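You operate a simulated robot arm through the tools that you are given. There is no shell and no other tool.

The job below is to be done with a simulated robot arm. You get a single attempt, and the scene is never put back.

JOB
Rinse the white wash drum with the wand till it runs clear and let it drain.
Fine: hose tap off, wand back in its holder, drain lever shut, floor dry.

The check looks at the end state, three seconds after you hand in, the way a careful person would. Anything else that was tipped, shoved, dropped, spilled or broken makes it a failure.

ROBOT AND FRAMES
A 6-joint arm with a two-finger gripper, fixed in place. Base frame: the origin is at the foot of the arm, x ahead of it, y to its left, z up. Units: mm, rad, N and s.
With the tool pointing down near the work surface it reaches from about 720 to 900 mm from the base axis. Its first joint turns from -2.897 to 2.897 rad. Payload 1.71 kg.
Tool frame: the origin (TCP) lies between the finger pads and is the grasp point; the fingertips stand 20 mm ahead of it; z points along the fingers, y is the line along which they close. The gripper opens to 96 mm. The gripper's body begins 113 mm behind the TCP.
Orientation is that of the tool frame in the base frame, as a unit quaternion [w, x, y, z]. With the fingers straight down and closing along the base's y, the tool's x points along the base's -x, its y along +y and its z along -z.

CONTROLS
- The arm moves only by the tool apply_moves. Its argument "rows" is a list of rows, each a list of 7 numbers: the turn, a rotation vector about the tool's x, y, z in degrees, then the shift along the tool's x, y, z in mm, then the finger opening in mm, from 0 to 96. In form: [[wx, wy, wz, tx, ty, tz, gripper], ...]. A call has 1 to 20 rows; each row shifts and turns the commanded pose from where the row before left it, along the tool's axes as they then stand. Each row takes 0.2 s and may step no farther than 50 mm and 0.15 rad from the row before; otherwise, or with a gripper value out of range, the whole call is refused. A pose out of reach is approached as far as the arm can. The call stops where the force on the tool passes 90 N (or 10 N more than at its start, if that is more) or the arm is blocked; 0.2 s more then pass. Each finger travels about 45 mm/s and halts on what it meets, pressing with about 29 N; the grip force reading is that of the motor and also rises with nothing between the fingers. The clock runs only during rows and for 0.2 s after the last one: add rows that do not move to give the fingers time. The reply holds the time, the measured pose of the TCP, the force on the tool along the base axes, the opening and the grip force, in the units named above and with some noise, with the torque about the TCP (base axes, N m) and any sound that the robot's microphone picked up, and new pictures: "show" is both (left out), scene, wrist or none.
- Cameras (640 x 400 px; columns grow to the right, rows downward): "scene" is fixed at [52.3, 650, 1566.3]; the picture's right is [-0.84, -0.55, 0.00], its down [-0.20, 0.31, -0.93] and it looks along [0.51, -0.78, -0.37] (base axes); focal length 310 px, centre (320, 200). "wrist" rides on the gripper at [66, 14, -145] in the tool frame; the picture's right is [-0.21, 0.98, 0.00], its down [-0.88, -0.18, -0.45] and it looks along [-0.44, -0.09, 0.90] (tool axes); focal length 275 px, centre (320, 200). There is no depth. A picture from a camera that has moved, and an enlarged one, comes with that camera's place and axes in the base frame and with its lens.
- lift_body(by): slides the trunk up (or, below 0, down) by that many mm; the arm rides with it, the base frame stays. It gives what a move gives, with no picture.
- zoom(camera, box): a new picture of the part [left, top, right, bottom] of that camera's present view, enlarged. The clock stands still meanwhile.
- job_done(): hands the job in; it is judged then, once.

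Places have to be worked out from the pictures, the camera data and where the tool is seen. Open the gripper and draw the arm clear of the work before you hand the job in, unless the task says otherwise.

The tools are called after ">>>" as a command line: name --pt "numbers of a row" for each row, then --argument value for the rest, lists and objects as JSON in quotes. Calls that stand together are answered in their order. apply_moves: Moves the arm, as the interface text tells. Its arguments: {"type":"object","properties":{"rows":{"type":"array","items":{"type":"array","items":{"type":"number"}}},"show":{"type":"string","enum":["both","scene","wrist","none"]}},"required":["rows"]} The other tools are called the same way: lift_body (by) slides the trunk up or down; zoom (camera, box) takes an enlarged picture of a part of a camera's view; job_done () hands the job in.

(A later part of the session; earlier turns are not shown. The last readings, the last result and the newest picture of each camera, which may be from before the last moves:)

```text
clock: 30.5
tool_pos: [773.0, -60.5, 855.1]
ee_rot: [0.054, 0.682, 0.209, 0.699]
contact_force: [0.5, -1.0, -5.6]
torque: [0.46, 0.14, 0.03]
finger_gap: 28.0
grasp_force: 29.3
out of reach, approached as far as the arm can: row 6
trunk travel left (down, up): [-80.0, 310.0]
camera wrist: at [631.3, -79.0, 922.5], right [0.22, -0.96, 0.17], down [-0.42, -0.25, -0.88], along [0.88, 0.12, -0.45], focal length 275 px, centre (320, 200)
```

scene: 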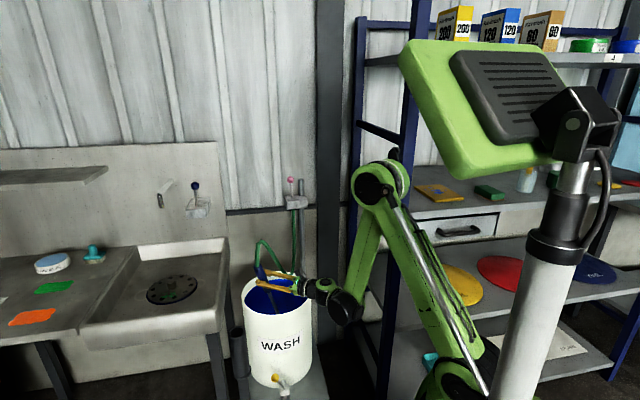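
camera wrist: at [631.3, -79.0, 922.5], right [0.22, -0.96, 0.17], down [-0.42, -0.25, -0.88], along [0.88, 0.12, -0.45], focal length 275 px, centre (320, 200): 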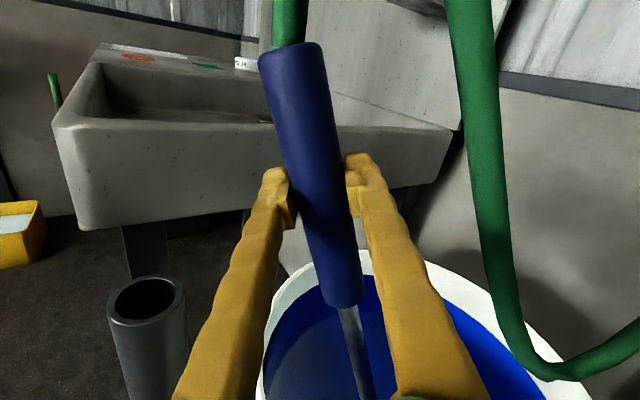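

The pitch limit blocked the last step, because the TCP is low relative to the shoulder. I'll raise the wand 80 mm inside the drum and then lower the trunk by its remaining 80 mm for better geometry.

>>> apply_moves --pt "0 0 0 37.2 14.6 -0.7 10" --pt "0 0 0 37.2 14.6 -0.7 10" --pt "0 0 0 0 0 0 10" --show "none"

>>> lift_body --by -80

```text
clock: 31.3
tool_pos: [773.3, -58.7, 935.4]
ee_rot: [0.054, 0.681, 0.209, 0.699]
contact_force: [0.3, 0.2, -5.4]
torque: [0.4, 0.13, 0.0]
finger_gap: 27.9
grasp_force: 29.0
trunk travel left (down, up): [-80.0, 310.0]
```

```text
clock: 32.5
tool_pos: [773.7, -59.0, 855.7]
ee_rot: [0.053, 0.681, 0.209, 0.699]
contact_force: [-0.3, -0.3, -5.1]
torque: [0.44, 0.13, 0.0]
finger_gap: 28.2
grasp_force: 29.0
trunk travel left (down, up): [0.0, 390.0]
```

Now at (774, -59, 856) with 21° of tilt. I'll continue to about 35°, keeping the tip clear of the far wall and floor.

>>> apply_moves --pt "0 0 -7 0 0 0 10" --pt "0 0 0 -19.3 -32.6 0 10" --pt "0 0 0 10 -18.5 0 10" --pt "0 0 -7 0 0 0 10" --pt "0 0 0 -16.3 -11.6 0 10" --pt "0 0 0 0 0 0 10" --show "both"

```text
clock: 33.9
tool_pos: [763.6, -20.3, 803.0]
ee_rot: [0.139, 0.651, 0.291, 0.688]
contact_force: [0.5, -0.4, -5.3]
torque: [0.64, 0.18, 0.04]
finger_gap: 28.4
grasp_force: 29.0
trunk travel left (down, up): [0.0, 390.0]
camera wrist: at [617.6, -24.9, 865.6], right [0.21, -0.89, 0.4], down [-0.37, -0.45, -0.81], along [0.91, 0.02, -0.42], focal length 275 px, centre (320, 200)
```

scene: 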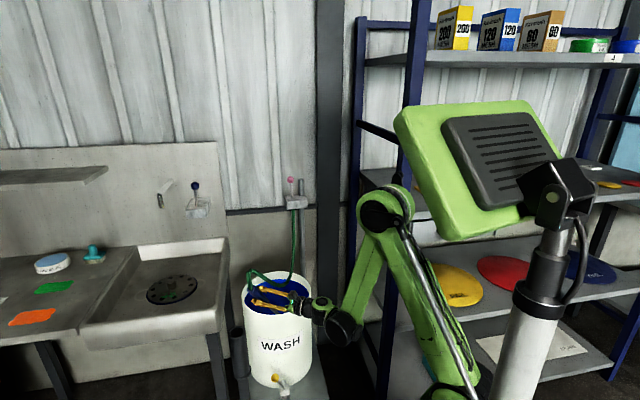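
wrist: 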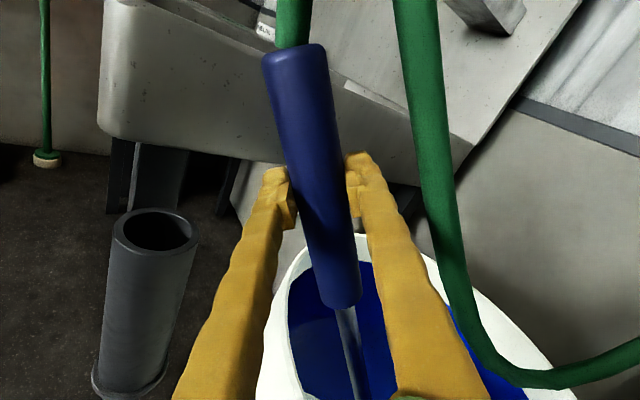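

There's no contact yet (still just the 5 N weight), and the tip is at about (816, -277, 436). I'll lower in small steps until I feel the floor or rim.

>>> apply_moves --pt "0 0 0 -9.8 -6.9 0 10" --pt "0 0 0 -9.8 -6.9 0 10" --pt "0 0 0 0 0 0 10" --show "none"

>>> apply_moves --pt "0 0 0 -4.1 -2.9 0 10" --pt "0 0 0 0 0 0 10" --show "none"

>>> apply_moves --pt "0 0 0 -4.1 -2.9 0 10" --pt "0 0 0 0 0 0 10" --show "wrist"

```text
clock: 34.7
tool_pos: [767.3, -19.7, 785.4]
ee_rot: [0.138, 0.651, 0.292, 0.687]
contact_force: [-0.7, 0.6, -5.5]
torque: [0.64, 0.14, 0.0]
finger_gap: 28.5
grasp_force: 28.8
out of reach, approached as far as the arm can: row 2
trunk travel left (down, up): [0.0, 390.0]
```

```text
clock: 35.3
tool_pos: [770.0, -20.5, 781.9]
ee_rot: [0.139, 0.651, 0.291, 0.687]
contact_force: [-0.5, 0.3, -5.0]
torque: [0.65, 0.23, -0.02]
finger_gap: 28.5
grasp_force: 29.0
out of reach, approached as far as the arm can: row 1
trunk travel left (down, up): [0.0, 390.0]
```

```text
clock: 35.9
tool_pos: [771.8, -21.5, 782.1]
ee_rot: [0.138, 0.652, 0.291, 0.687]
contact_force: [-0.8, -0.8, -5.8]
torque: [0.6, 0.17, 0.02]
finger_gap: 28.6
grasp_force: 28.9
out of reach, approached as far as the arm can: row 1
trunk travel left (down, up): [0.0, 390.0]
camera wrist: at [626.3, -26.1, 844.3], right [0.21, -0.89, 0.4], down [-0.37, -0.45, -0.81], along [0.91, 0.02, -0.42], focal length 275 px, centre (320, 200)
```

wrist: 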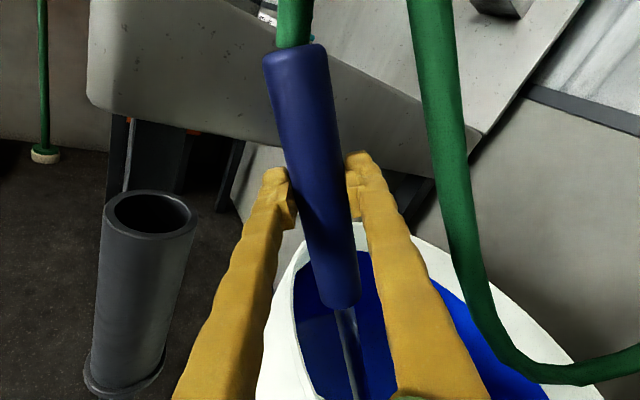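

No contact yet, but the arm is at its pitch limit again. Pitching the tool 10° down and moving forward relieves it and keeps the wand across the drum's middle. After that I'll lower to contact.

>>> apply_moves --pt "0 0 0 0 0 20 10" --pt "0 -5 0 0 0 0 10" --pt "0 0 0 1.7 0 19.9 10" --pt "0 -5 0 0 0 0 10" --pt "0 0 0 0 0 0 10" --show "none"

>>> apply_moves --pt "0 0 0 -6.4 -4.6 1.3 10" --pt "0 0 0 0 0 0 10" --show "both"

```text
clock: 37.1
tool_pos: [811.4, -11.6, 780.5]
ee_rot: [0.163, 0.709, 0.277, 0.628]
contact_force: [-0.3, -0.2, -5.6]
torque: [0.66, -0.01, 0.03]
finger_gap: 28.8
grasp_force: 29.0
trunk travel left (down, up): [0.0, 390.0]
```

```text
clock: 37.7
tool_pos: [811.3, -10.9, 772.6]
ee_rot: [0.164, 0.709, 0.277, 0.628]
contact_force: [0.1, 0.4, -5.5]
torque: [0.64, -0.03, 0.03]
finger_gap: 29.0
grasp_force: 29.4
trunk travel left (down, up): [0.0, 390.0]
camera wrist: at [676.5, 0.3, 854.7], right [0.17, -0.9, 0.4], down [-0.52, -0.43, -0.74], along [0.84, -0.08, -0.54], focal length 275 px, centre (320, 200)
```

scene: 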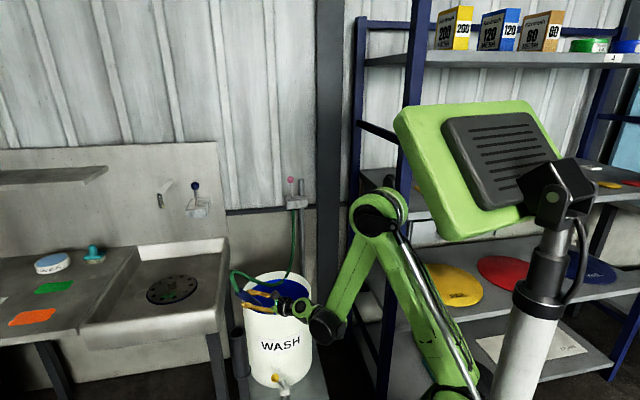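
wrist: 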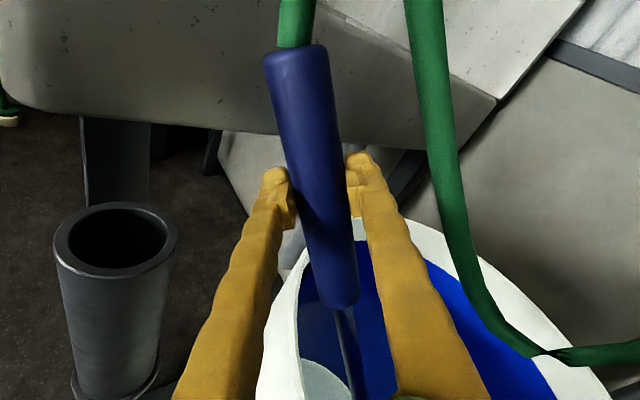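

It works now, and the tip is at about (785, -280, 413). Still no contact, so I'll keep lowering gently.

>>> apply_moves --pt "0 0 0 -4.0 -2.9 0.8 10" --pt "0 0 0 0 0 0 10" --show "none"

>>> apply_moves --pt "0 0 0 -4.0 -2.9 0.8 10" --pt "0 0 0 0 0 0 10" --show "none"

>>> apply_moves --pt "0 0 0 -4.0 -2.9 0.8 10" --pt "0 0 0 0 0 0 10" --show "none"

>>> apply_moves --pt "0 0 0 -3.2 -2.3 0.6 10" --pt "0 0 0 0 0 0 10" --show "both"

```text
clock: 38.3
tool_pos: [811.4, -12.4, 767.4]
ee_rot: [0.163, 0.709, 0.277, 0.628]
contact_force: [-0.2, 0.1, -5.7]
torque: [0.67, -0.02, 0.0]
finger_gap: 28.7
grasp_force: 28.9
trunk travel left (down, up): [0.0, 390.0]
```

```text
clock: 38.9
tool_pos: [811.7, -11.6, 762.6]
ee_rot: [0.163, 0.708, 0.277, 0.628]
contact_force: [1.4, -4.2, 0.5]
torque: [0.26, -0.09, 0.01]
finger_gap: 28.5
grasp_force: 28.8
trunk travel left (down, up): [0.0, 390.0]
```

```text
clock: 39.5
tool_pos: [810.1, -12.0, 757.2]
ee_rot: [0.164, 0.708, 0.276, 0.629]
contact_force: [7.6, -11.5, 9.8]
torque: [-0.36, -0.44, 0.18]
finger_gap: 28.0
grasp_force: 29.1
trunk travel left (down, up): [0.0, 390.0]
```

```text
clock: 40.1
tool_pos: [810.8, -13.5, 755.6]
ee_rot: [0.165, 0.708, 0.276, 0.628]
contact_force: [7.5, -16.5, 22.1]
torque: [-0.78, -0.37, 0.17]
finger_gap: 28.9
grasp_force: 29.2
trunk travel left (down, up): [0.0, 390.0]
camera wrist: at [675.3, -0.6, 836.7], right [0.17, -0.9, 0.4], down [-0.52, -0.43, -0.74], along [0.84, -0.08, -0.54], focal length 275 px, centre (320, 200)
```

scene: 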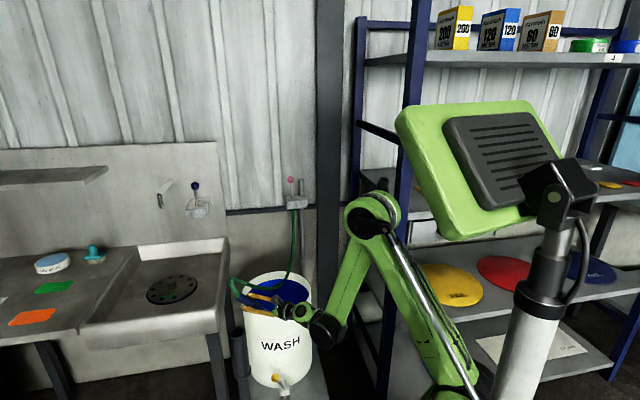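
wrist: 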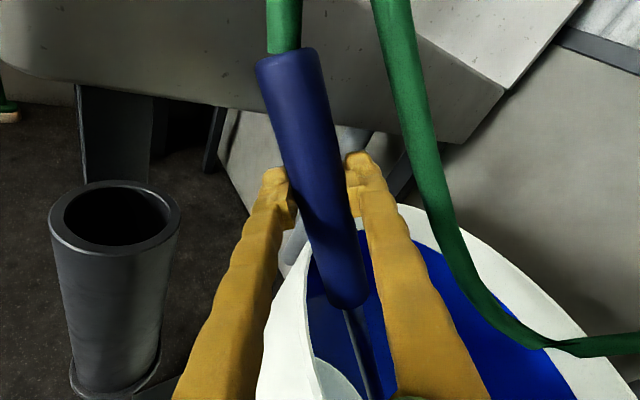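

The handle met the rim at z about 762, and I then pressed a little too far. I'll back up about 6 mm to unload, then open the fingers slowly so the wand settles in the drum.

>>> apply_moves --pt "0 0 0 4.8 3.5 -0.95 10" --pt "0 0 0 0 0 0 10" --show "none"

>>> apply_moves --pt "0 0 0 0 0 0 30" --pt "0 0 0 0 0 0 34" --pt "0 0 0 0 0 0 40" --pt "0 0 0 0 0 0 46" --pt "0 0 0 0 0 0 50" --pt "0 0 0 0 0 0 50" --show "both"

```text
clock: 40.7
tool_pos: [810.8, -11.9, 759.1]
ee_rot: [0.163, 0.709, 0.277, 0.628]
contact_force: [0.6, -6.8, -4.2]
torque: [0.2, -0.03, 0.02]
finger_gap: 28.0
grasp_force: 29.0
trunk travel left (down, up): [0.0, 390.0]
```

```text
clock: 42.1
tool_pos: [809.7, -12.2, 759.9]
ee_rot: [0.163, 0.709, 0.278, 0.628]
contact_force: [1.3, -6.1, 0.1]
torque: [0.14, -0.01, -0.02]
finger_gap: 53.3
grasp_force: 2.6
trunk travel left (down, up): [0.0, 390.0]
camera wrist: at [676.1, 0.1, 842.0], right [0.17, -0.9, 0.4], down [-0.52, -0.43, -0.74], along [0.84, -0.08, -0.54], focal length 275 px, centre (320, 200)
```

scene: 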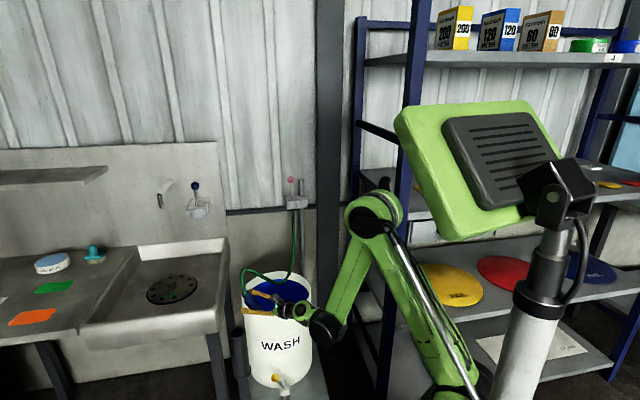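
wrist: 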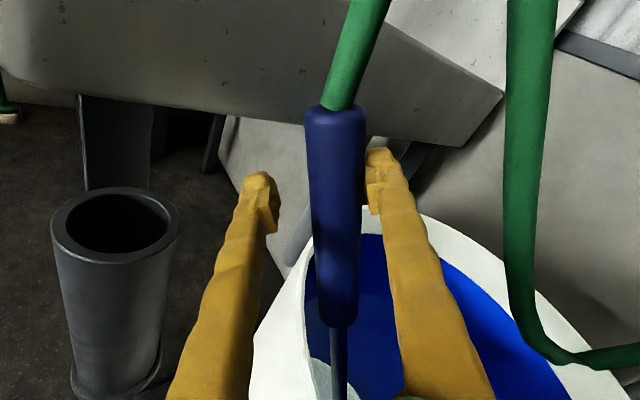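

The wand settled, but I'm still reading about 6 N sideways and the gap is 53 mm against a command of 50. Something is touching a finger, so I'll look closely.

>>> zoom --camera "wrist" --box '[220, 100, 440, 400]'

>>> zoom --camera "scene" --box '[220, 250, 330, 330]'

```text
1.33 times, centred on (330, 250) of wrist
camera zoom: at [676.1, 0.1, 842.0], right [0.17, -0.9, 0.4], down [-0.52, -0.43, -0.74], along [0.84, -0.08, -0.54], focal length 367 px, centre (307, 133)
```

zoom: 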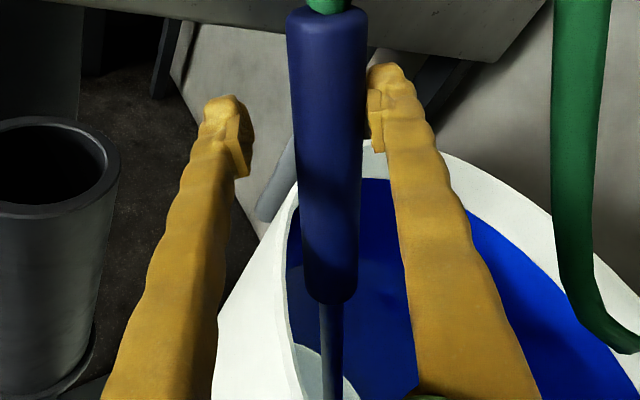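

```text
5.00 times, centred on (275, 290) of scene
camera zoom: at [52.3, 650.0, 1566.3], right [-0.84, -0.55, 0.0], down [-0.2, 0.31, -0.93], along [0.51, -0.78, -0.37], focal length 1548 px, centre (545, -250)
```

zoom: 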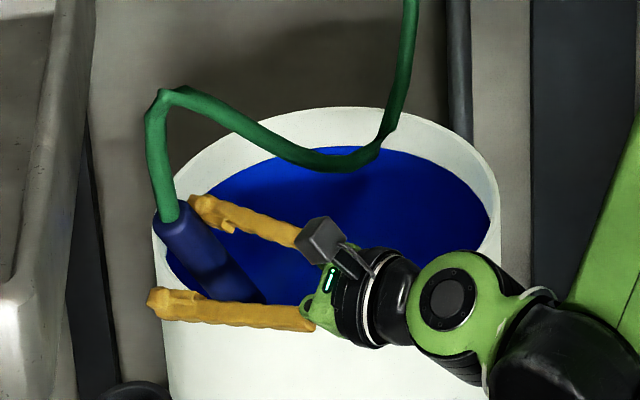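

The wand has slid steeper than where I released it because the drum floor is deeper than I thought, and it is now resting against my inner finger. Opening the fingers fully lets it settle onto the rim and the floor corner.

>>> apply_moves --pt "0 0 0 0 0 0 60" --pt "0 0 0 0 0 0 70" --pt "0 0 0 0 0 0 80" --pt "0 0 0 0 0 0 96" --pt "0 0 0 0 0 0 96" --show "both"

>>> zoom --camera "scene" --box '[220, 250, 330, 330]'

```text
clock: 43.3
tool_pos: [811.3, -10.2, 760.9]
ee_rot: [0.164, 0.709, 0.277, 0.628]
contact_force: [0.0, -0.4, -0.3]
torque: [0.0, 0.02, 0.01]
finger_gap: 95.8
grasp_force: 0.0
trunk travel left (down, up): [0.0, 390.0]
camera wrist: at [676.1, 0.4, 842.0], right [0.17, -0.9, 0.4], down [-0.52, -0.43, -0.74], along [0.84, -0.08, -0.54], focal length 275 px, centre (320, 200)
```

scene: 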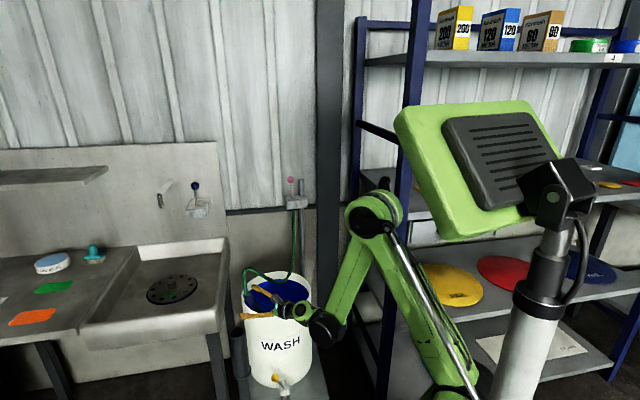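
wrist: 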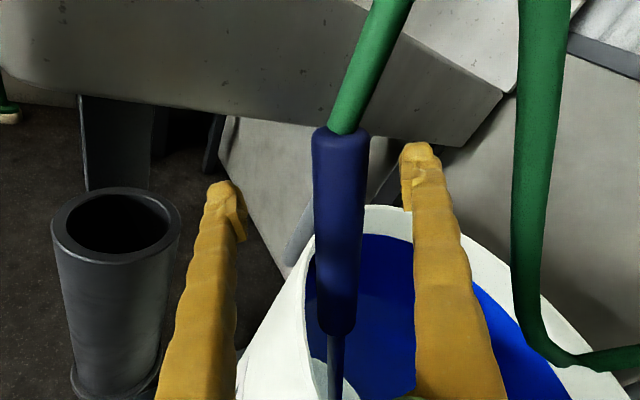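

```text
5.00 times, centred on (275, 290) of scene
camera zoom: at [52.3, 650.0, 1566.3], right [-0.84, -0.55, 0.0], down [-0.2, 0.31, -0.93], along [0.51, -0.78, -0.37], focal length 1548 px, centre (545, -250)
```

zoom: 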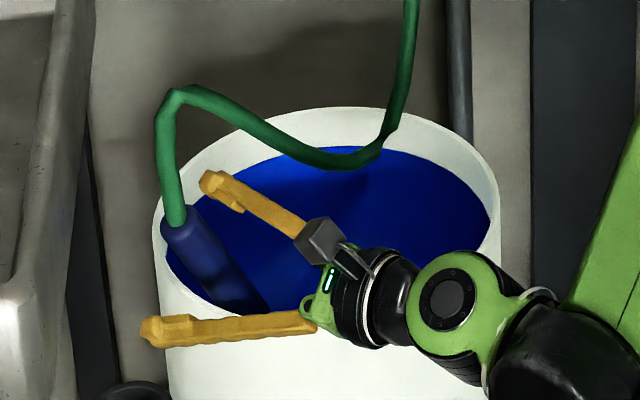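

All forces are zero and the wand rests by itself against the rim. I'll back straight out and inspect.

>>> apply_moves --pt "0 0 0 0 0 -40 96" --pt "0 0 0 0 0 -40 96" --pt "0 0 0 0 0 -40 96" --pt "0 0 0 0 0 0 96" --show "both"

>>> zoom --camera "scene" --box '[220, 250, 330, 330]'

```text
clock: 44.3
tool_pos: [698.9, -27.4, 790.8]
ee_rot: [0.162, 0.709, 0.279, 0.627]
contact_force: [0.2, 0.4, 0.2]
torque: [0.0, 0.0, 0.01]
finger_gap: 95.9
grasp_force: 0.1
out of reach, approached as far as the arm can: row 3
trunk travel left (down, up): [0.0, 390.0]
camera wrist: at [563.8, -15.5, 874.3], right [0.17, -0.9, 0.4], down [-0.52, -0.43, -0.74], along [0.83, -0.08, -0.55], focal length 275 px, centre (320, 200)
```

scene: 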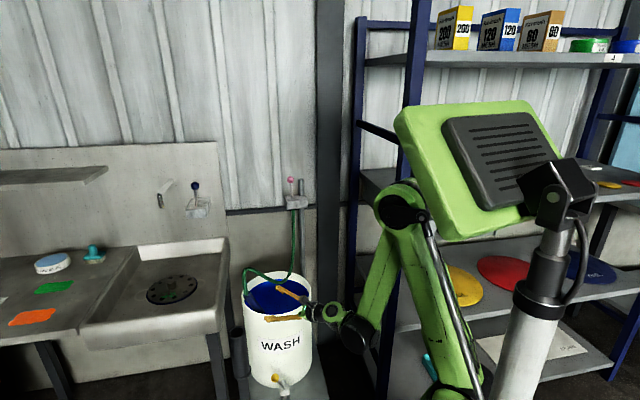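
wrist: 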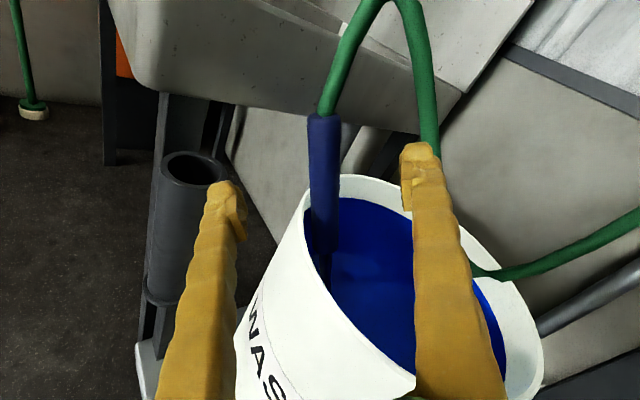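

```text
5.00 times, centred on (275, 290) of scene
camera zoom: at [52.3, 650.0, 1566.3], right [-0.84, -0.55, 0.0], down [-0.2, 0.31, -0.93], along [0.51, -0.78, -0.37], focal length 1548 px, centre (545, -250)
```

zoom: 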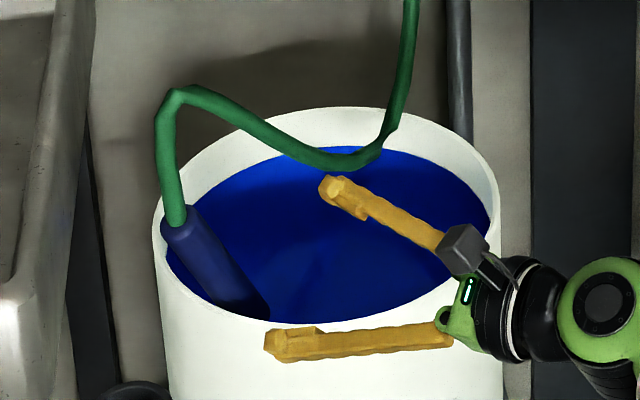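

The wand leans stably in the drum with the hose arcing clear, and its handle top is at about (805, -7, 800). With a free hand I'll go inspect the pink hose tap: up first, then level the roll.

>>> apply_moves --pt "0 0 0 36 26 -7 96" --pt "0 0 0 36 26 -7 96" --pt "0 0 0 36 26 -7 96" --pt "0 0 0 36 26 -7 96" --pt "0 0 0 36 26 -7 96" --pt "0 0 7.4 0 0 0 96" --pt "0 0 7.4 0 0 0 96" --pt "0 0 7.4 0 0 0 96" --pt "0 0 7.4 0 0 0 96" --pt "0 0 7.4 0 0 0 96" --pt "0 5 0 0 0 0 96" --pt "0 5 0 0 0 0 96" --pt "0 0 0 0 0 0 96" --show "both"

```text
clock: 47.1
tool_pos: [700.3, -28.1, 1016.3]
ee_rot: [-0.047, 0.7, 0.034, 0.712]
contact_force: [0.9, -1.4, -1.3]
torque: [0.01, 0.02, -0.01]
finger_gap: 96.1
grasp_force: 0.0
trunk travel left (down, up): [0.0, 390.0]
camera wrist: at [557.7, -58.6, 1078.1], right [0.12, -0.97, -0.22], down [-0.45, 0.15, -0.88], along [0.89, 0.2, -0.42], focal length 275 px, centre (320, 200)
```

scene: 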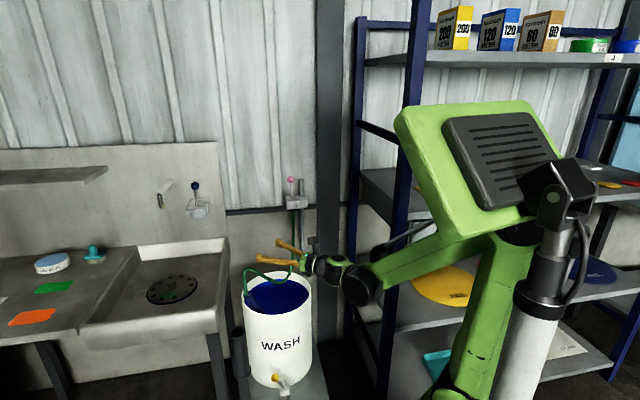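
wrist: 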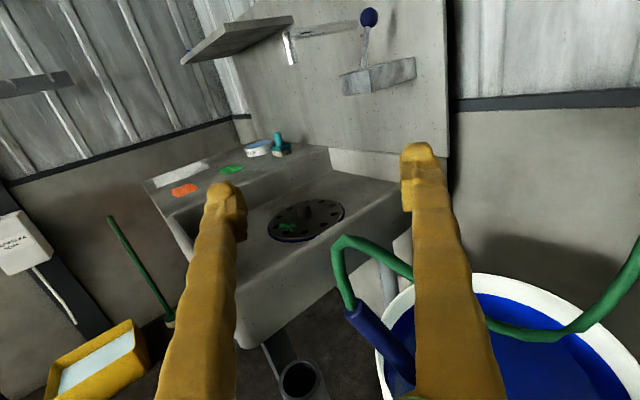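

The hand is level now. I'll rise to the tap height (about 1130) and swing right and yaw toward the tap, staying above the hose.

>>> apply_moves --pt "0 0 0 37 0 0 96" --pt "0 0 0 37 0 0 96" --pt "0 0 0 37 0 0 96" --pt "-4.5 0 0 0 40 0 96" --pt "-4.5 0 0 0 40 0 96" --pt "-4.5 0 0 0 40 0 96" --pt "-4.5 0 0 0 40 0 96" --pt "-4.5 0 0 0 40 0 96" --pt "-4.5 0 0 0 40 0 96" --pt "0 0 0 0 0 0 96" --show "both"

```text
clock: 49.3
tool_pos: [678.1, -268.8, 1121.8]
ee_rot: [0.116, 0.694, -0.132, 0.698]
contact_force: [0.0, -0.4, 0.8]
torque: [-0.01, 0.0, 0.01]
finger_gap: 96.0
grasp_force: 0.2
trunk travel left (down, up): [0.0, 390.0]
camera wrist: at [537.0, -231.2, 1186.6], right [-0.34, -0.91, -0.23], down [-0.34, 0.35, -0.87], along [0.88, -0.22, -0.43], focal length 275 px, centre (320, 200)
```

scene: 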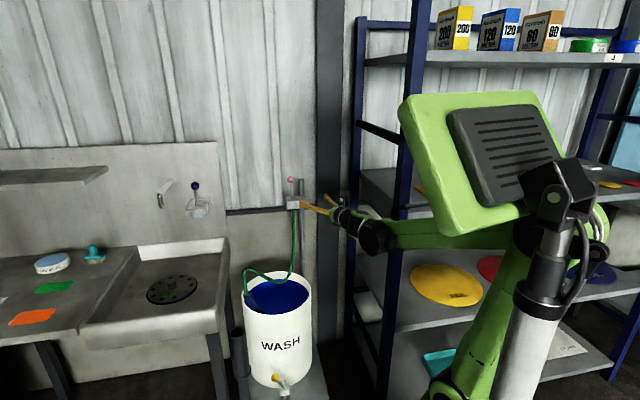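
wrist: 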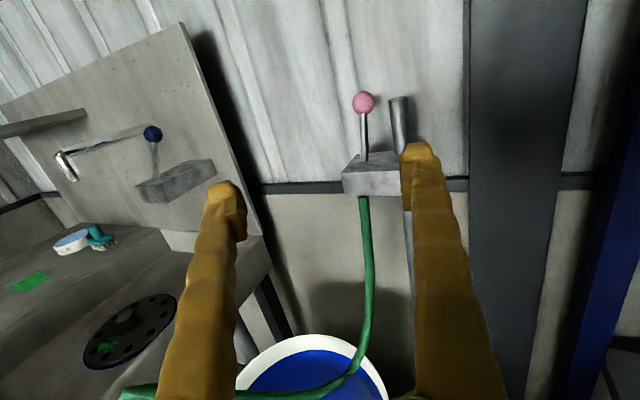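

The tap is in view, and I put the ball at about (900, -414, 1128). I'll zoom in on the lever and its block.

>>> zoom --camera "wrist" --box '[320, 70, 440, 220]'

>>> zoom --camera "scene" --box '[270, 165, 330, 220]'

```text
2.67 times, centred on (380, 145) of wrist
camera zoom: at [537.0, -231.2, 1186.6], right [-0.34, -0.91, -0.23], down [-0.34, 0.35, -0.87], along [0.88, -0.22, -0.43], focal length 734 px, centre (160, 347)
```

zoom: 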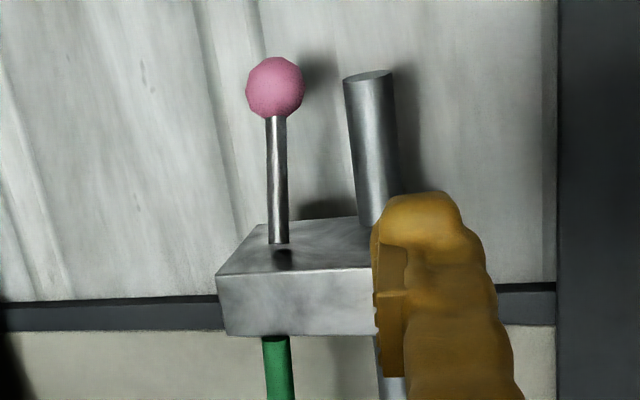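

```text
7.27 times, centred on (300, 192) of scene
camera zoom: at [52.3, 650.0, 1566.3], right [-0.84, -0.55, 0.0], down [-0.2, 0.31, -0.93], along [0.51, -0.78, -0.37], focal length 2252 px, centre (466, 254)
```

zoom: 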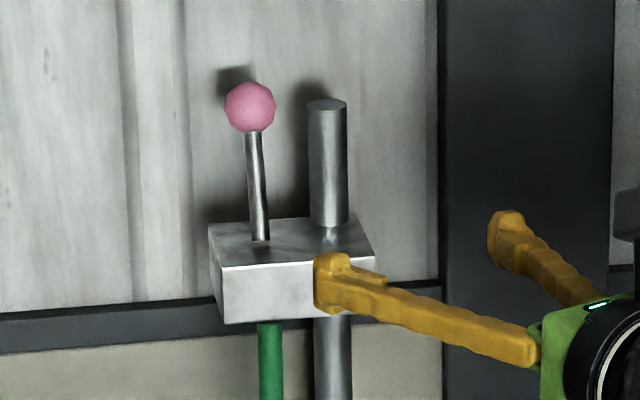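

The lever stands in a slot with a recess on the room side, and it leans toward the wall now, so shut. To open it I should pull it toward the room. A post stands about 40 mm to its right, so I'll approach the stem just below the ball with a narrow opening.

>>> apply_moves --pt "0 0 0 -12 30 0 70" --pt "0 0 0 -12 30 0 42" --pt "0 0 0 0 0 40 42" --pt "0 0 0 0 0 40 42" --pt "0 0 0 0 0 40 42" --pt "0 0 0 0 0 40 42" --pt "0 0 0 0 0 0 42" --show "both"

>>> zoom --camera "wrist" --box '[250, 40, 410, 220]'

>>> zoom --camera "scene" --box '[260, 165, 340, 230]'

```text
clock: 50.9
tool_pos: [808.7, -378.0, 1098.7]
ee_rot: [0.117, 0.692, -0.133, 0.699]
contact_force: [0.5, 0.4, 0.9]
torque: [0.0, -0.03, -0.01]
finger_gap: 41.9
grasp_force: 0.1
trunk travel left (down, up): [0.0, 390.0]
camera wrist: at [667.7, -340.2, 1161.4], right [-0.34, -0.91, -0.23], down [-0.34, 0.35, -0.87], along [0.88, -0.22, -0.43], focal length 275 px, centre (320, 200)
```

scene: 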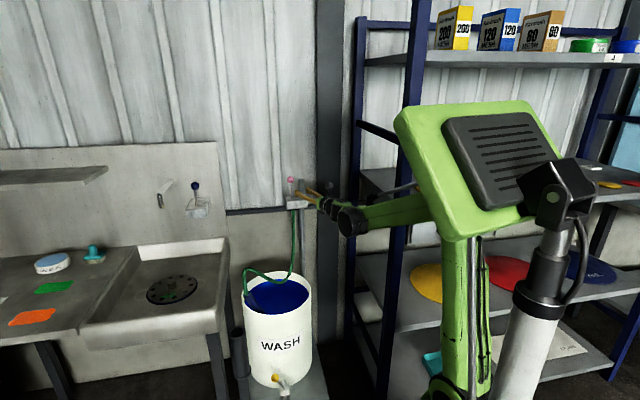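
wrist: 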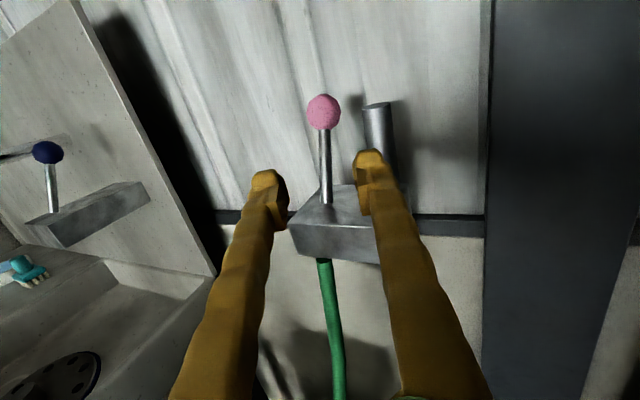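

```text
2.22 times, centred on (330, 130) of wrist
camera zoom: at [667.7, -340.2, 1161.4], right [-0.34, -0.91, -0.23], down [-0.34, 0.35, -0.87], along [0.88, -0.22, -0.43], focal length 612 px, centre (298, 356)
```

zoom: 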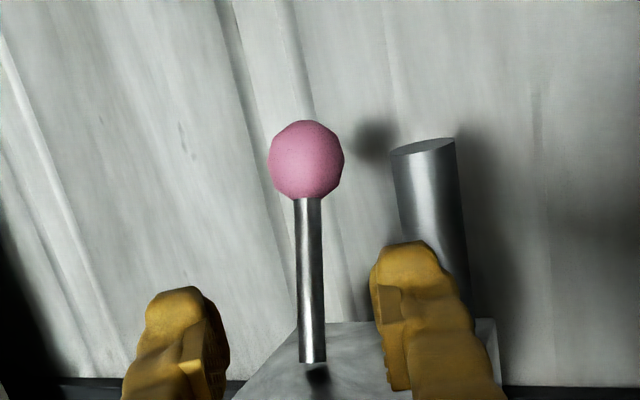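

```text
6.15 times, centred on (300, 198) of scene
camera zoom: at [52.3, 650.0, 1566.3], right [-0.84, -0.55, 0.0], down [-0.2, 0.31, -0.93], along [0.51, -0.78, -0.37], focal length 1905 px, centre (443, 215)
```

zoom: 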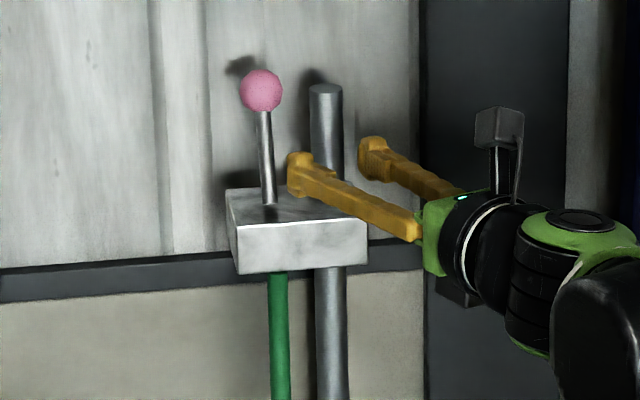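

The fingers are lined up on the stem to within a couple of mm. I'll lower 12 mm to stay under the ball, narrow the opening to 36, and advance 100 mm to straddle it.

>>> apply_moves --pt "0 0 0 -12 1.5 0 36" --pt "0 0 0 0 0 35 36" --pt "0 0 0 0 0 35 36" --pt "0 0 0 0 0 20 36" --pt "0 0 0 0 0 12 36" --pt "0 0 0 0 0 0 36" --show "both"

>>> zoom --camera "wrist" --box '[250, 40, 410, 220]'

>>> zoom --camera "scene" --box '[260, 165, 340, 230]'

```text
clock: 52.3
tool_pos: [903.8, -414.8, 1088.0]
ee_rot: [0.117, 0.693, -0.133, 0.699]
contact_force: [0.2, -0.1, -0.8]
torque: [0.0, 0.0, 0.02]
finger_gap: 35.8
grasp_force: 0.1
trunk travel left (down, up): [0.0, 390.0]
camera wrist: at [763.1, -377.4, 1151.0], right [-0.34, -0.91, -0.23], down [-0.34, 0.35, -0.87], along [0.88, -0.22, -0.43], focal length 275 px, centre (320, 200)
```

scene: 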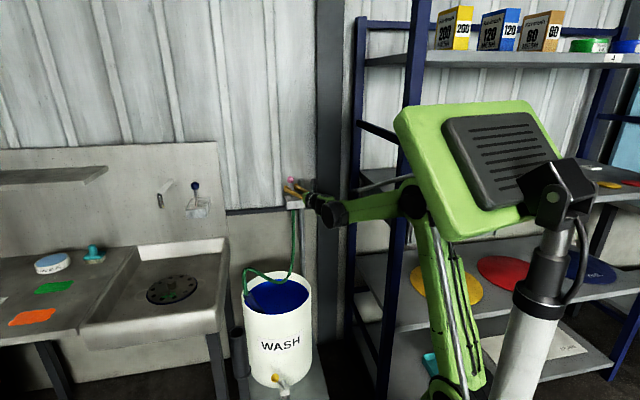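
wrist: 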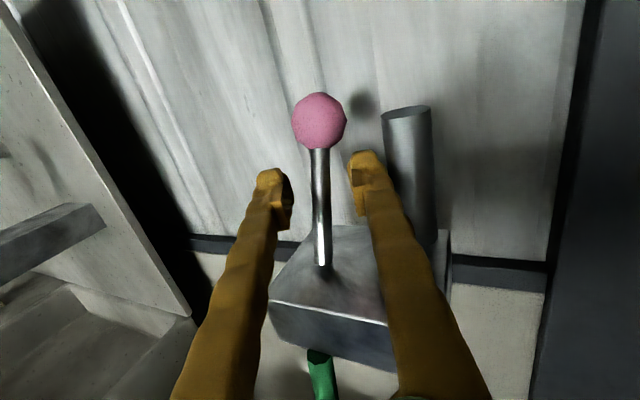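

```text
2.22 times, centred on (330, 130) of wrist
camera zoom: at [763.1, -377.4, 1151.0], right [-0.34, -0.91, -0.23], down [-0.34, 0.35, -0.87], along [0.88, -0.22, -0.43], focal length 612 px, centre (298, 356)
```

zoom: 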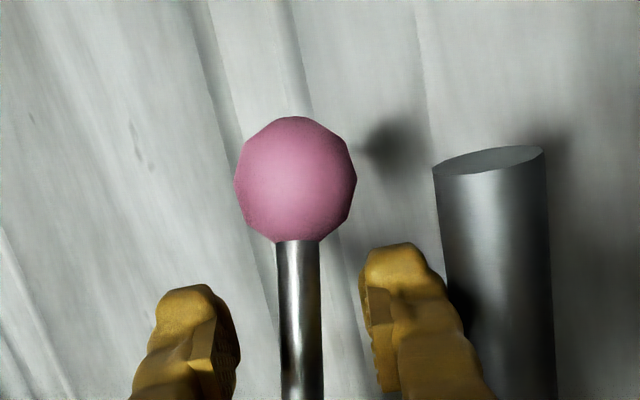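

```text
6.15 times, centred on (300, 198) of scene
camera zoom: at [52.3, 650.0, 1566.3], right [-0.84, -0.55, 0.0], down [-0.2, 0.31, -0.93], along [0.51, -0.78, -0.37], focal length 1905 px, centre (443, 215)
```

zoom: 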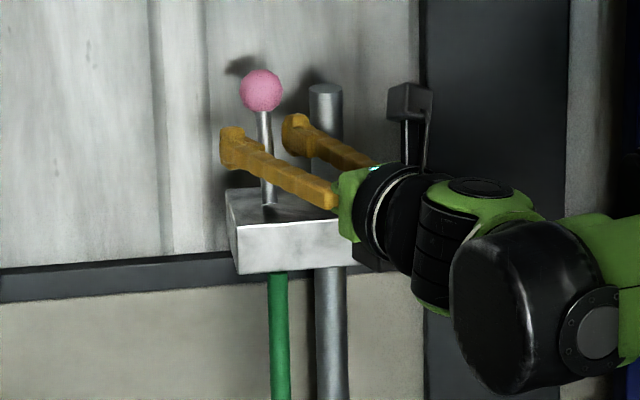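

The fingers straddle the stem cleanly. I'll close on it and pull about 20 mm toward the room first, reading the force and listening for any sound.

>>> apply_moves --pt "0 0 0 0 0 0 20" --pt "0 0 0 0 0 0 5" --pt "0 0 0 0 0 0 5" --show "none"

>>> apply_moves --pt "0 0 0 1 -4.6 -8.9 5" --pt "0 0 0 0.5 -4.6 -8.9 5" --show "both"

```text
clock: 53.1
tool_pos: [904.1, -415.7, 1087.0]
ee_rot: [0.117, 0.693, -0.134, 0.699]
contact_force: [-0.8, -7.4, 1.6]
torque: [0.23, -0.5, -0.29]
finger_gap: 11.9
grasp_force: 33.7
trunk travel left (down, up): [0.0, 390.0]
```

```text
clock: 53.7
tool_pos: [888.7, -401.0, 1088.8]
ee_rot: [0.117, 0.693, -0.133, 0.699]
contact_force: [-7.1, -13.4, -0.3]
torque: [-0.21, -0.04, -0.24]
finger_gap: 15.0
grasp_force: 7.3
trunk travel left (down, up): [0.0, 390.0]
camera wrist: at [748.4, -364.1, 1152.1], right [-0.34, -0.91, -0.23], down [-0.34, 0.35, -0.87], along [0.88, -0.22, -0.43], focal length 275 px, centre (320, 200)
```

scene: 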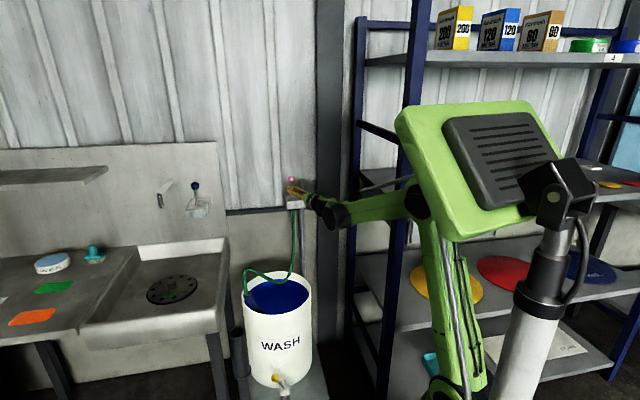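
wrist: 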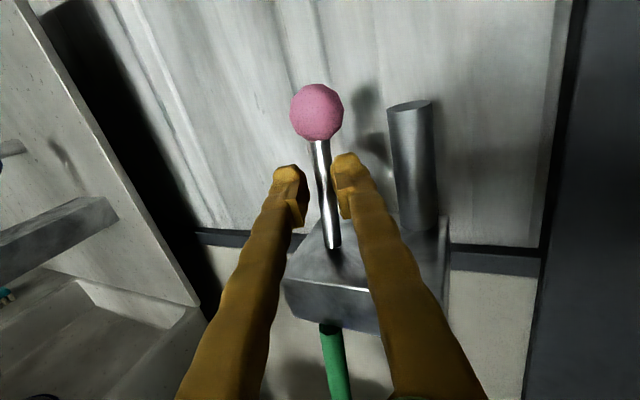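

The lever seems to be moving toward the room. I'll check with zooms before pulling further.

>>> zoom --camera "scene" --box '[260, 165, 340, 230]'

>>> zoom --camera "wrist" --box '[250, 60, 410, 260]'

>>> zoom --camera "scene" --box '[220, 250, 330, 330]'

```text
6.15 times, centred on (300, 198) of scene
camera zoom: at [52.3, 650.0, 1566.3], right [-0.84, -0.55, 0.0], down [-0.2, 0.31, -0.93], along [0.51, -0.78, -0.37], focal length 1905 px, centre (443, 215)
```

zoom: 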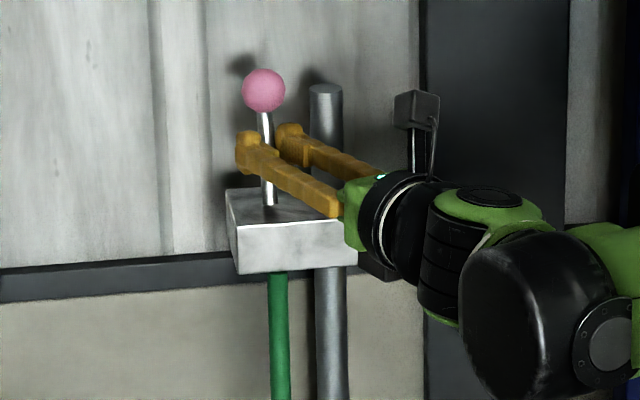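

```text
2.00 times, centred on (330, 160) of wrist
camera zoom: at [748.4, -364.1, 1152.1], right [-0.34, -0.91, -0.23], down [-0.34, 0.35, -0.87], along [0.88, -0.22, -0.43], focal length 551 px, centre (300, 280)
```

zoom: 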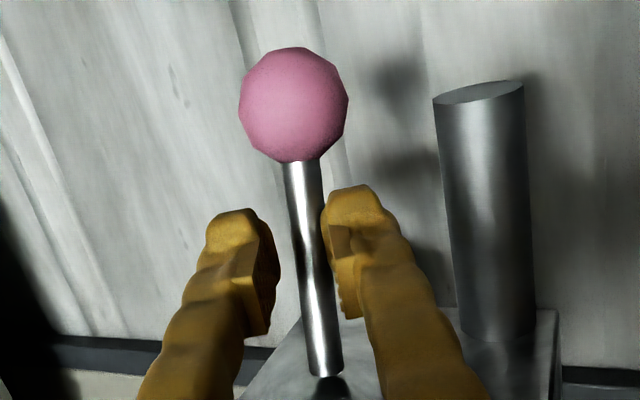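

```text
5.00 times, centred on (275, 290) of scene
camera zoom: at [52.3, 650.0, 1566.3], right [-0.84, -0.55, 0.0], down [-0.2, 0.31, -0.93], along [0.51, -0.78, -0.37], focal length 1548 px, centre (545, -250)
```

zoom: 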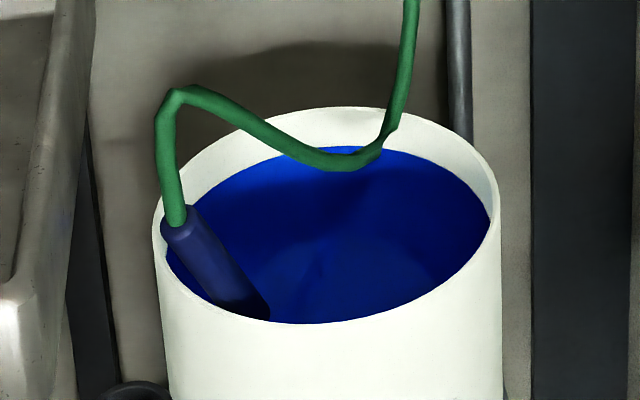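

The lever did rotate partway toward the room, with the ball moving about 18 mm, but the pads slipped along the stem. I'll re-seat deeper, clamp fully, and pull on in smaller steps.

>>> apply_moves --pt "0 0 0 0 0 0 24" --pt "0 0 0 5 3 12 24" --pt "0 0 0 0 0 0 24" --pt "0 0 0 0 0 0 5" --pt "0 0 0 0 0 0 5" --pt "0 0 0 0 0 0 5" --show "wrist"

>>> zoom --camera "wrist" --box '[250, 60, 410, 260]'

```text
clock: 55.1
tool_pos: [899.9, -408.1, 1093.8]
ee_rot: [0.118, 0.693, -0.134, 0.699]
contact_force: [-4.2, -8.9, -0.1]
torque: [0.05, -0.08, -0.1]
finger_gap: 11.2
grasp_force: 4.6
trunk travel left (down, up): [0.0, 390.0]
camera wrist: at [759.5, -370.5, 1157.6], right [-0.34, -0.91, -0.23], down [-0.34, 0.35, -0.87], along [0.88, -0.22, -0.43], focal length 275 px, centre (320, 200)
```

wrist: 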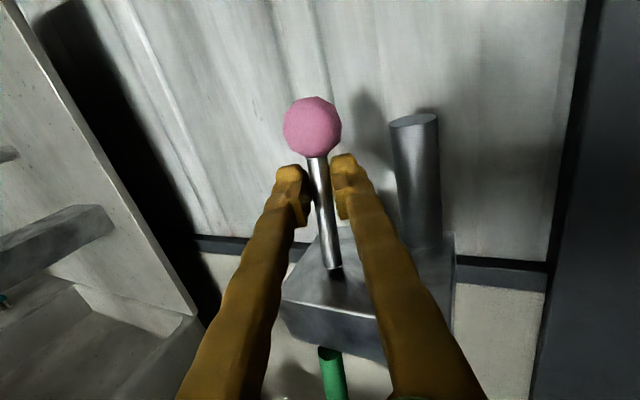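

```text
2.00 times, centred on (330, 160) of wrist
camera zoom: at [759.5, -370.5, 1157.6], right [-0.34, -0.91, -0.23], down [-0.34, 0.35, -0.87], along [0.88, -0.22, -0.43], focal length 551 px, centre (300, 280)
```

zoom: 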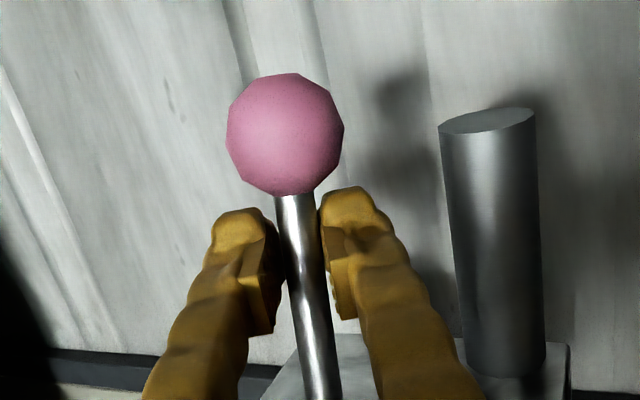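

The net side load says the stem sits to the right of centre. I'll centre up by 3 mm, clamp at full force, then pull.

>>> apply_moves --pt "0 0 0 0 3 0 0" --pt "0 0 0 0 0 0 0" --pt "0 0 0 0 0 0 0" --show "none"

>>> apply_moves --pt "0 0 0 0 -2.7 -5.5 0" --pt "0 0 0 0 -2.7 -5.5 0" --pt "0 0 0 0 -2.7 -5.5 0" --show "both"

>>> zoom --camera "scene" --box '[260, 165, 340, 230]'

```text
clock: 55.9
tool_pos: [899.7, -409.1, 1094.0]
ee_rot: [0.116, 0.693, -0.132, 0.699]
contact_force: [1.5, 5.7, -1.4]
torque: [0.64, -0.34, -0.09]
finger_gap: 7.9
grasp_force: 34.9
trunk travel left (down, up): [0.0, 390.0]
```

```text
clock: 56.7
tool_pos: [888.2, -397.4, 1092.6]
ee_rot: [0.116, 0.693, -0.133, 0.699]
contact_force: [19.9, -13.8, 0.9]
torque: [-0.81, -0.85, 0.0]
finger_gap: 9.0
grasp_force: 34.9
trunk travel left (down, up): [0.0, 390.0]
camera wrist: at [747.3, -360.5, 1156.5], right [-0.34, -0.91, -0.23], down [-0.34, 0.35, -0.87], along [0.88, -0.22, -0.43], focal length 275 px, centre (320, 200)
```

scene: 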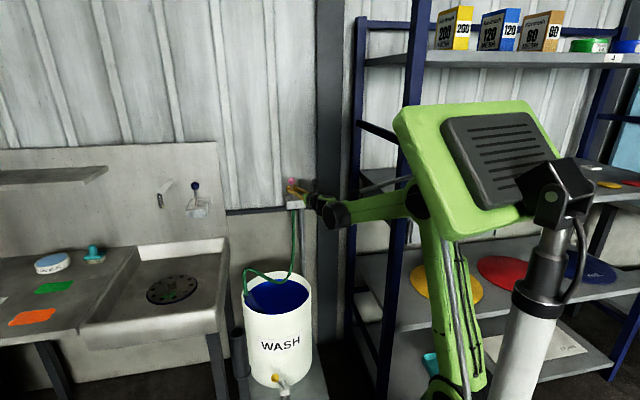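
wrist: 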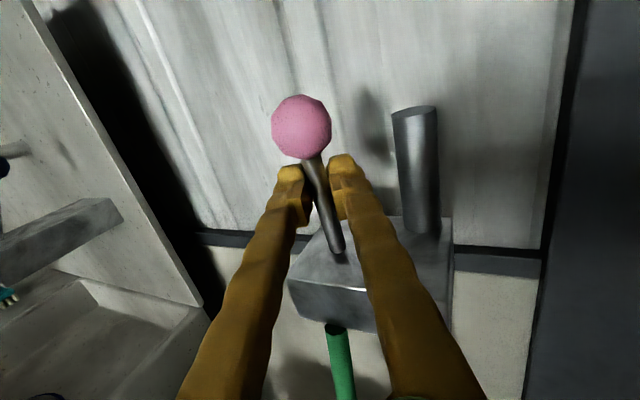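

```text
6.15 times, centred on (300, 198) of scene
camera zoom: at [52.3, 650.0, 1566.3], right [-0.84, -0.55, 0.0], down [-0.2, 0.31, -0.93], along [0.51, -0.78, -0.37], focal length 1905 px, centre (443, 215)
```

zoom: 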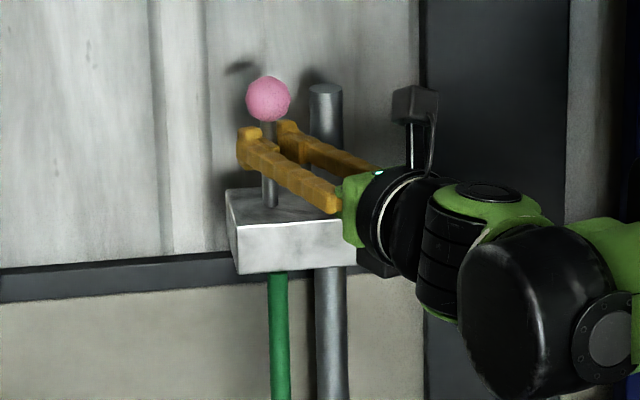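

It's working: the lever is past vertical with about 24 N of resistance. I'll continue the pull.

>>> apply_moves --pt "0 0 0 0 -2.7 -5.5 0" --pt "0 0 0 0 -2.7 -5.5 0" --show "both"

>>> zoom --camera "scene" --box '[260, 165, 340, 230]'

>>> zoom --camera "scene" --box '[220, 250, 330, 400]'

```text
clock: 57.3
tool_pos: [879.4, -390.4, 1091.3]
ee_rot: [0.117, 0.693, -0.134, 0.698]
contact_force: [12.4, -22.4, -6.5]
torque: [-0.86, -0.7, -0.16]
finger_gap: 11.0
grasp_force: 35.0
trunk travel left (down, up): [0.0, 390.0]
camera wrist: at [738.5, -352.8, 1156.0], right [-0.34, -0.91, -0.23], down [-0.34, 0.35, -0.87], along [0.88, -0.22, -0.43], focal length 275 px, centre (320, 200)
```

scene: 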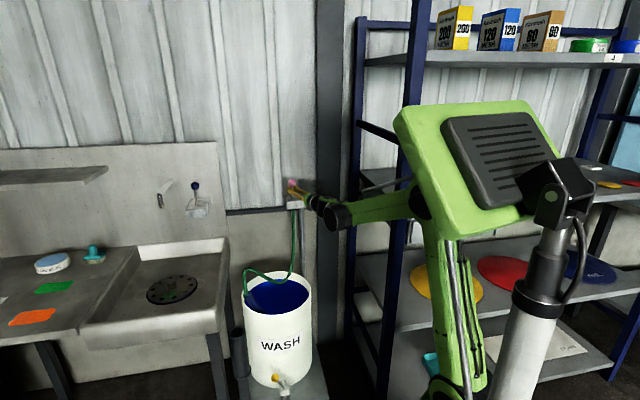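
wrist: 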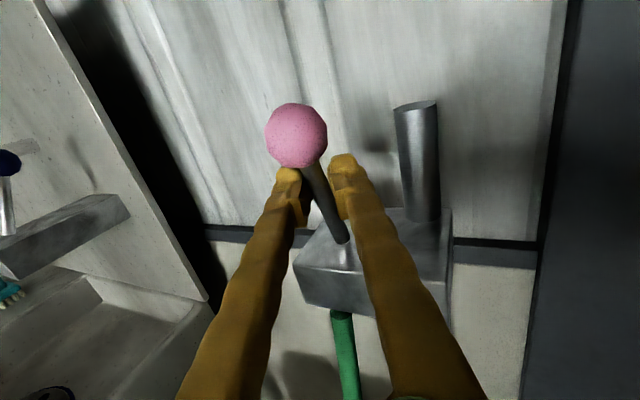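

```text
6.15 times, centred on (300, 198) of scene
camera zoom: at [52.3, 650.0, 1566.3], right [-0.84, -0.55, 0.0], down [-0.2, 0.31, -0.93], along [0.51, -0.78, -0.37], focal length 1905 px, centre (443, 215)
```

zoom: 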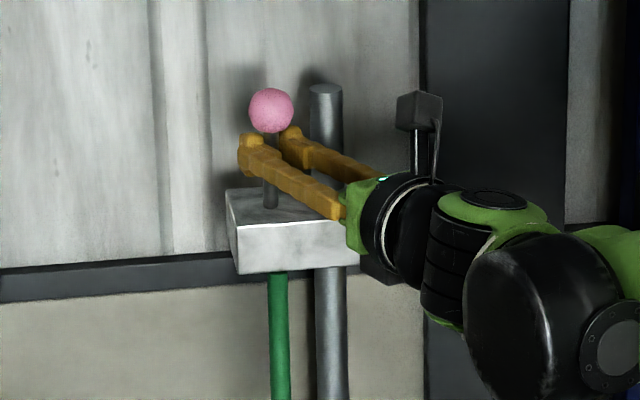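

```text
2.67 times, centred on (275, 325) of scene
camera zoom: at [52.3, 650.0, 1566.3], right [-0.84, -0.55, 0.0], down [-0.2, 0.31, -0.93], along [0.51, -0.78, -0.37], focal length 826 px, centre (440, -133)
```

zoom: 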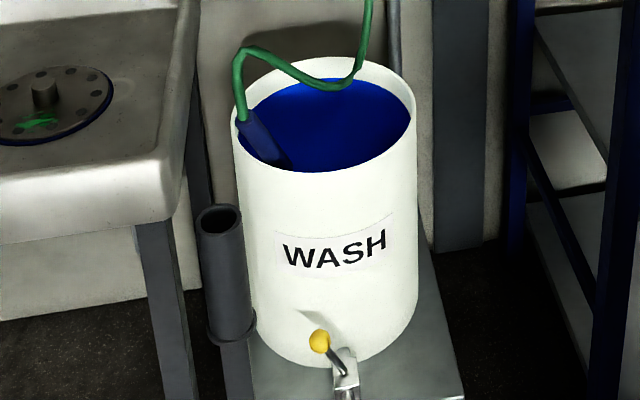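

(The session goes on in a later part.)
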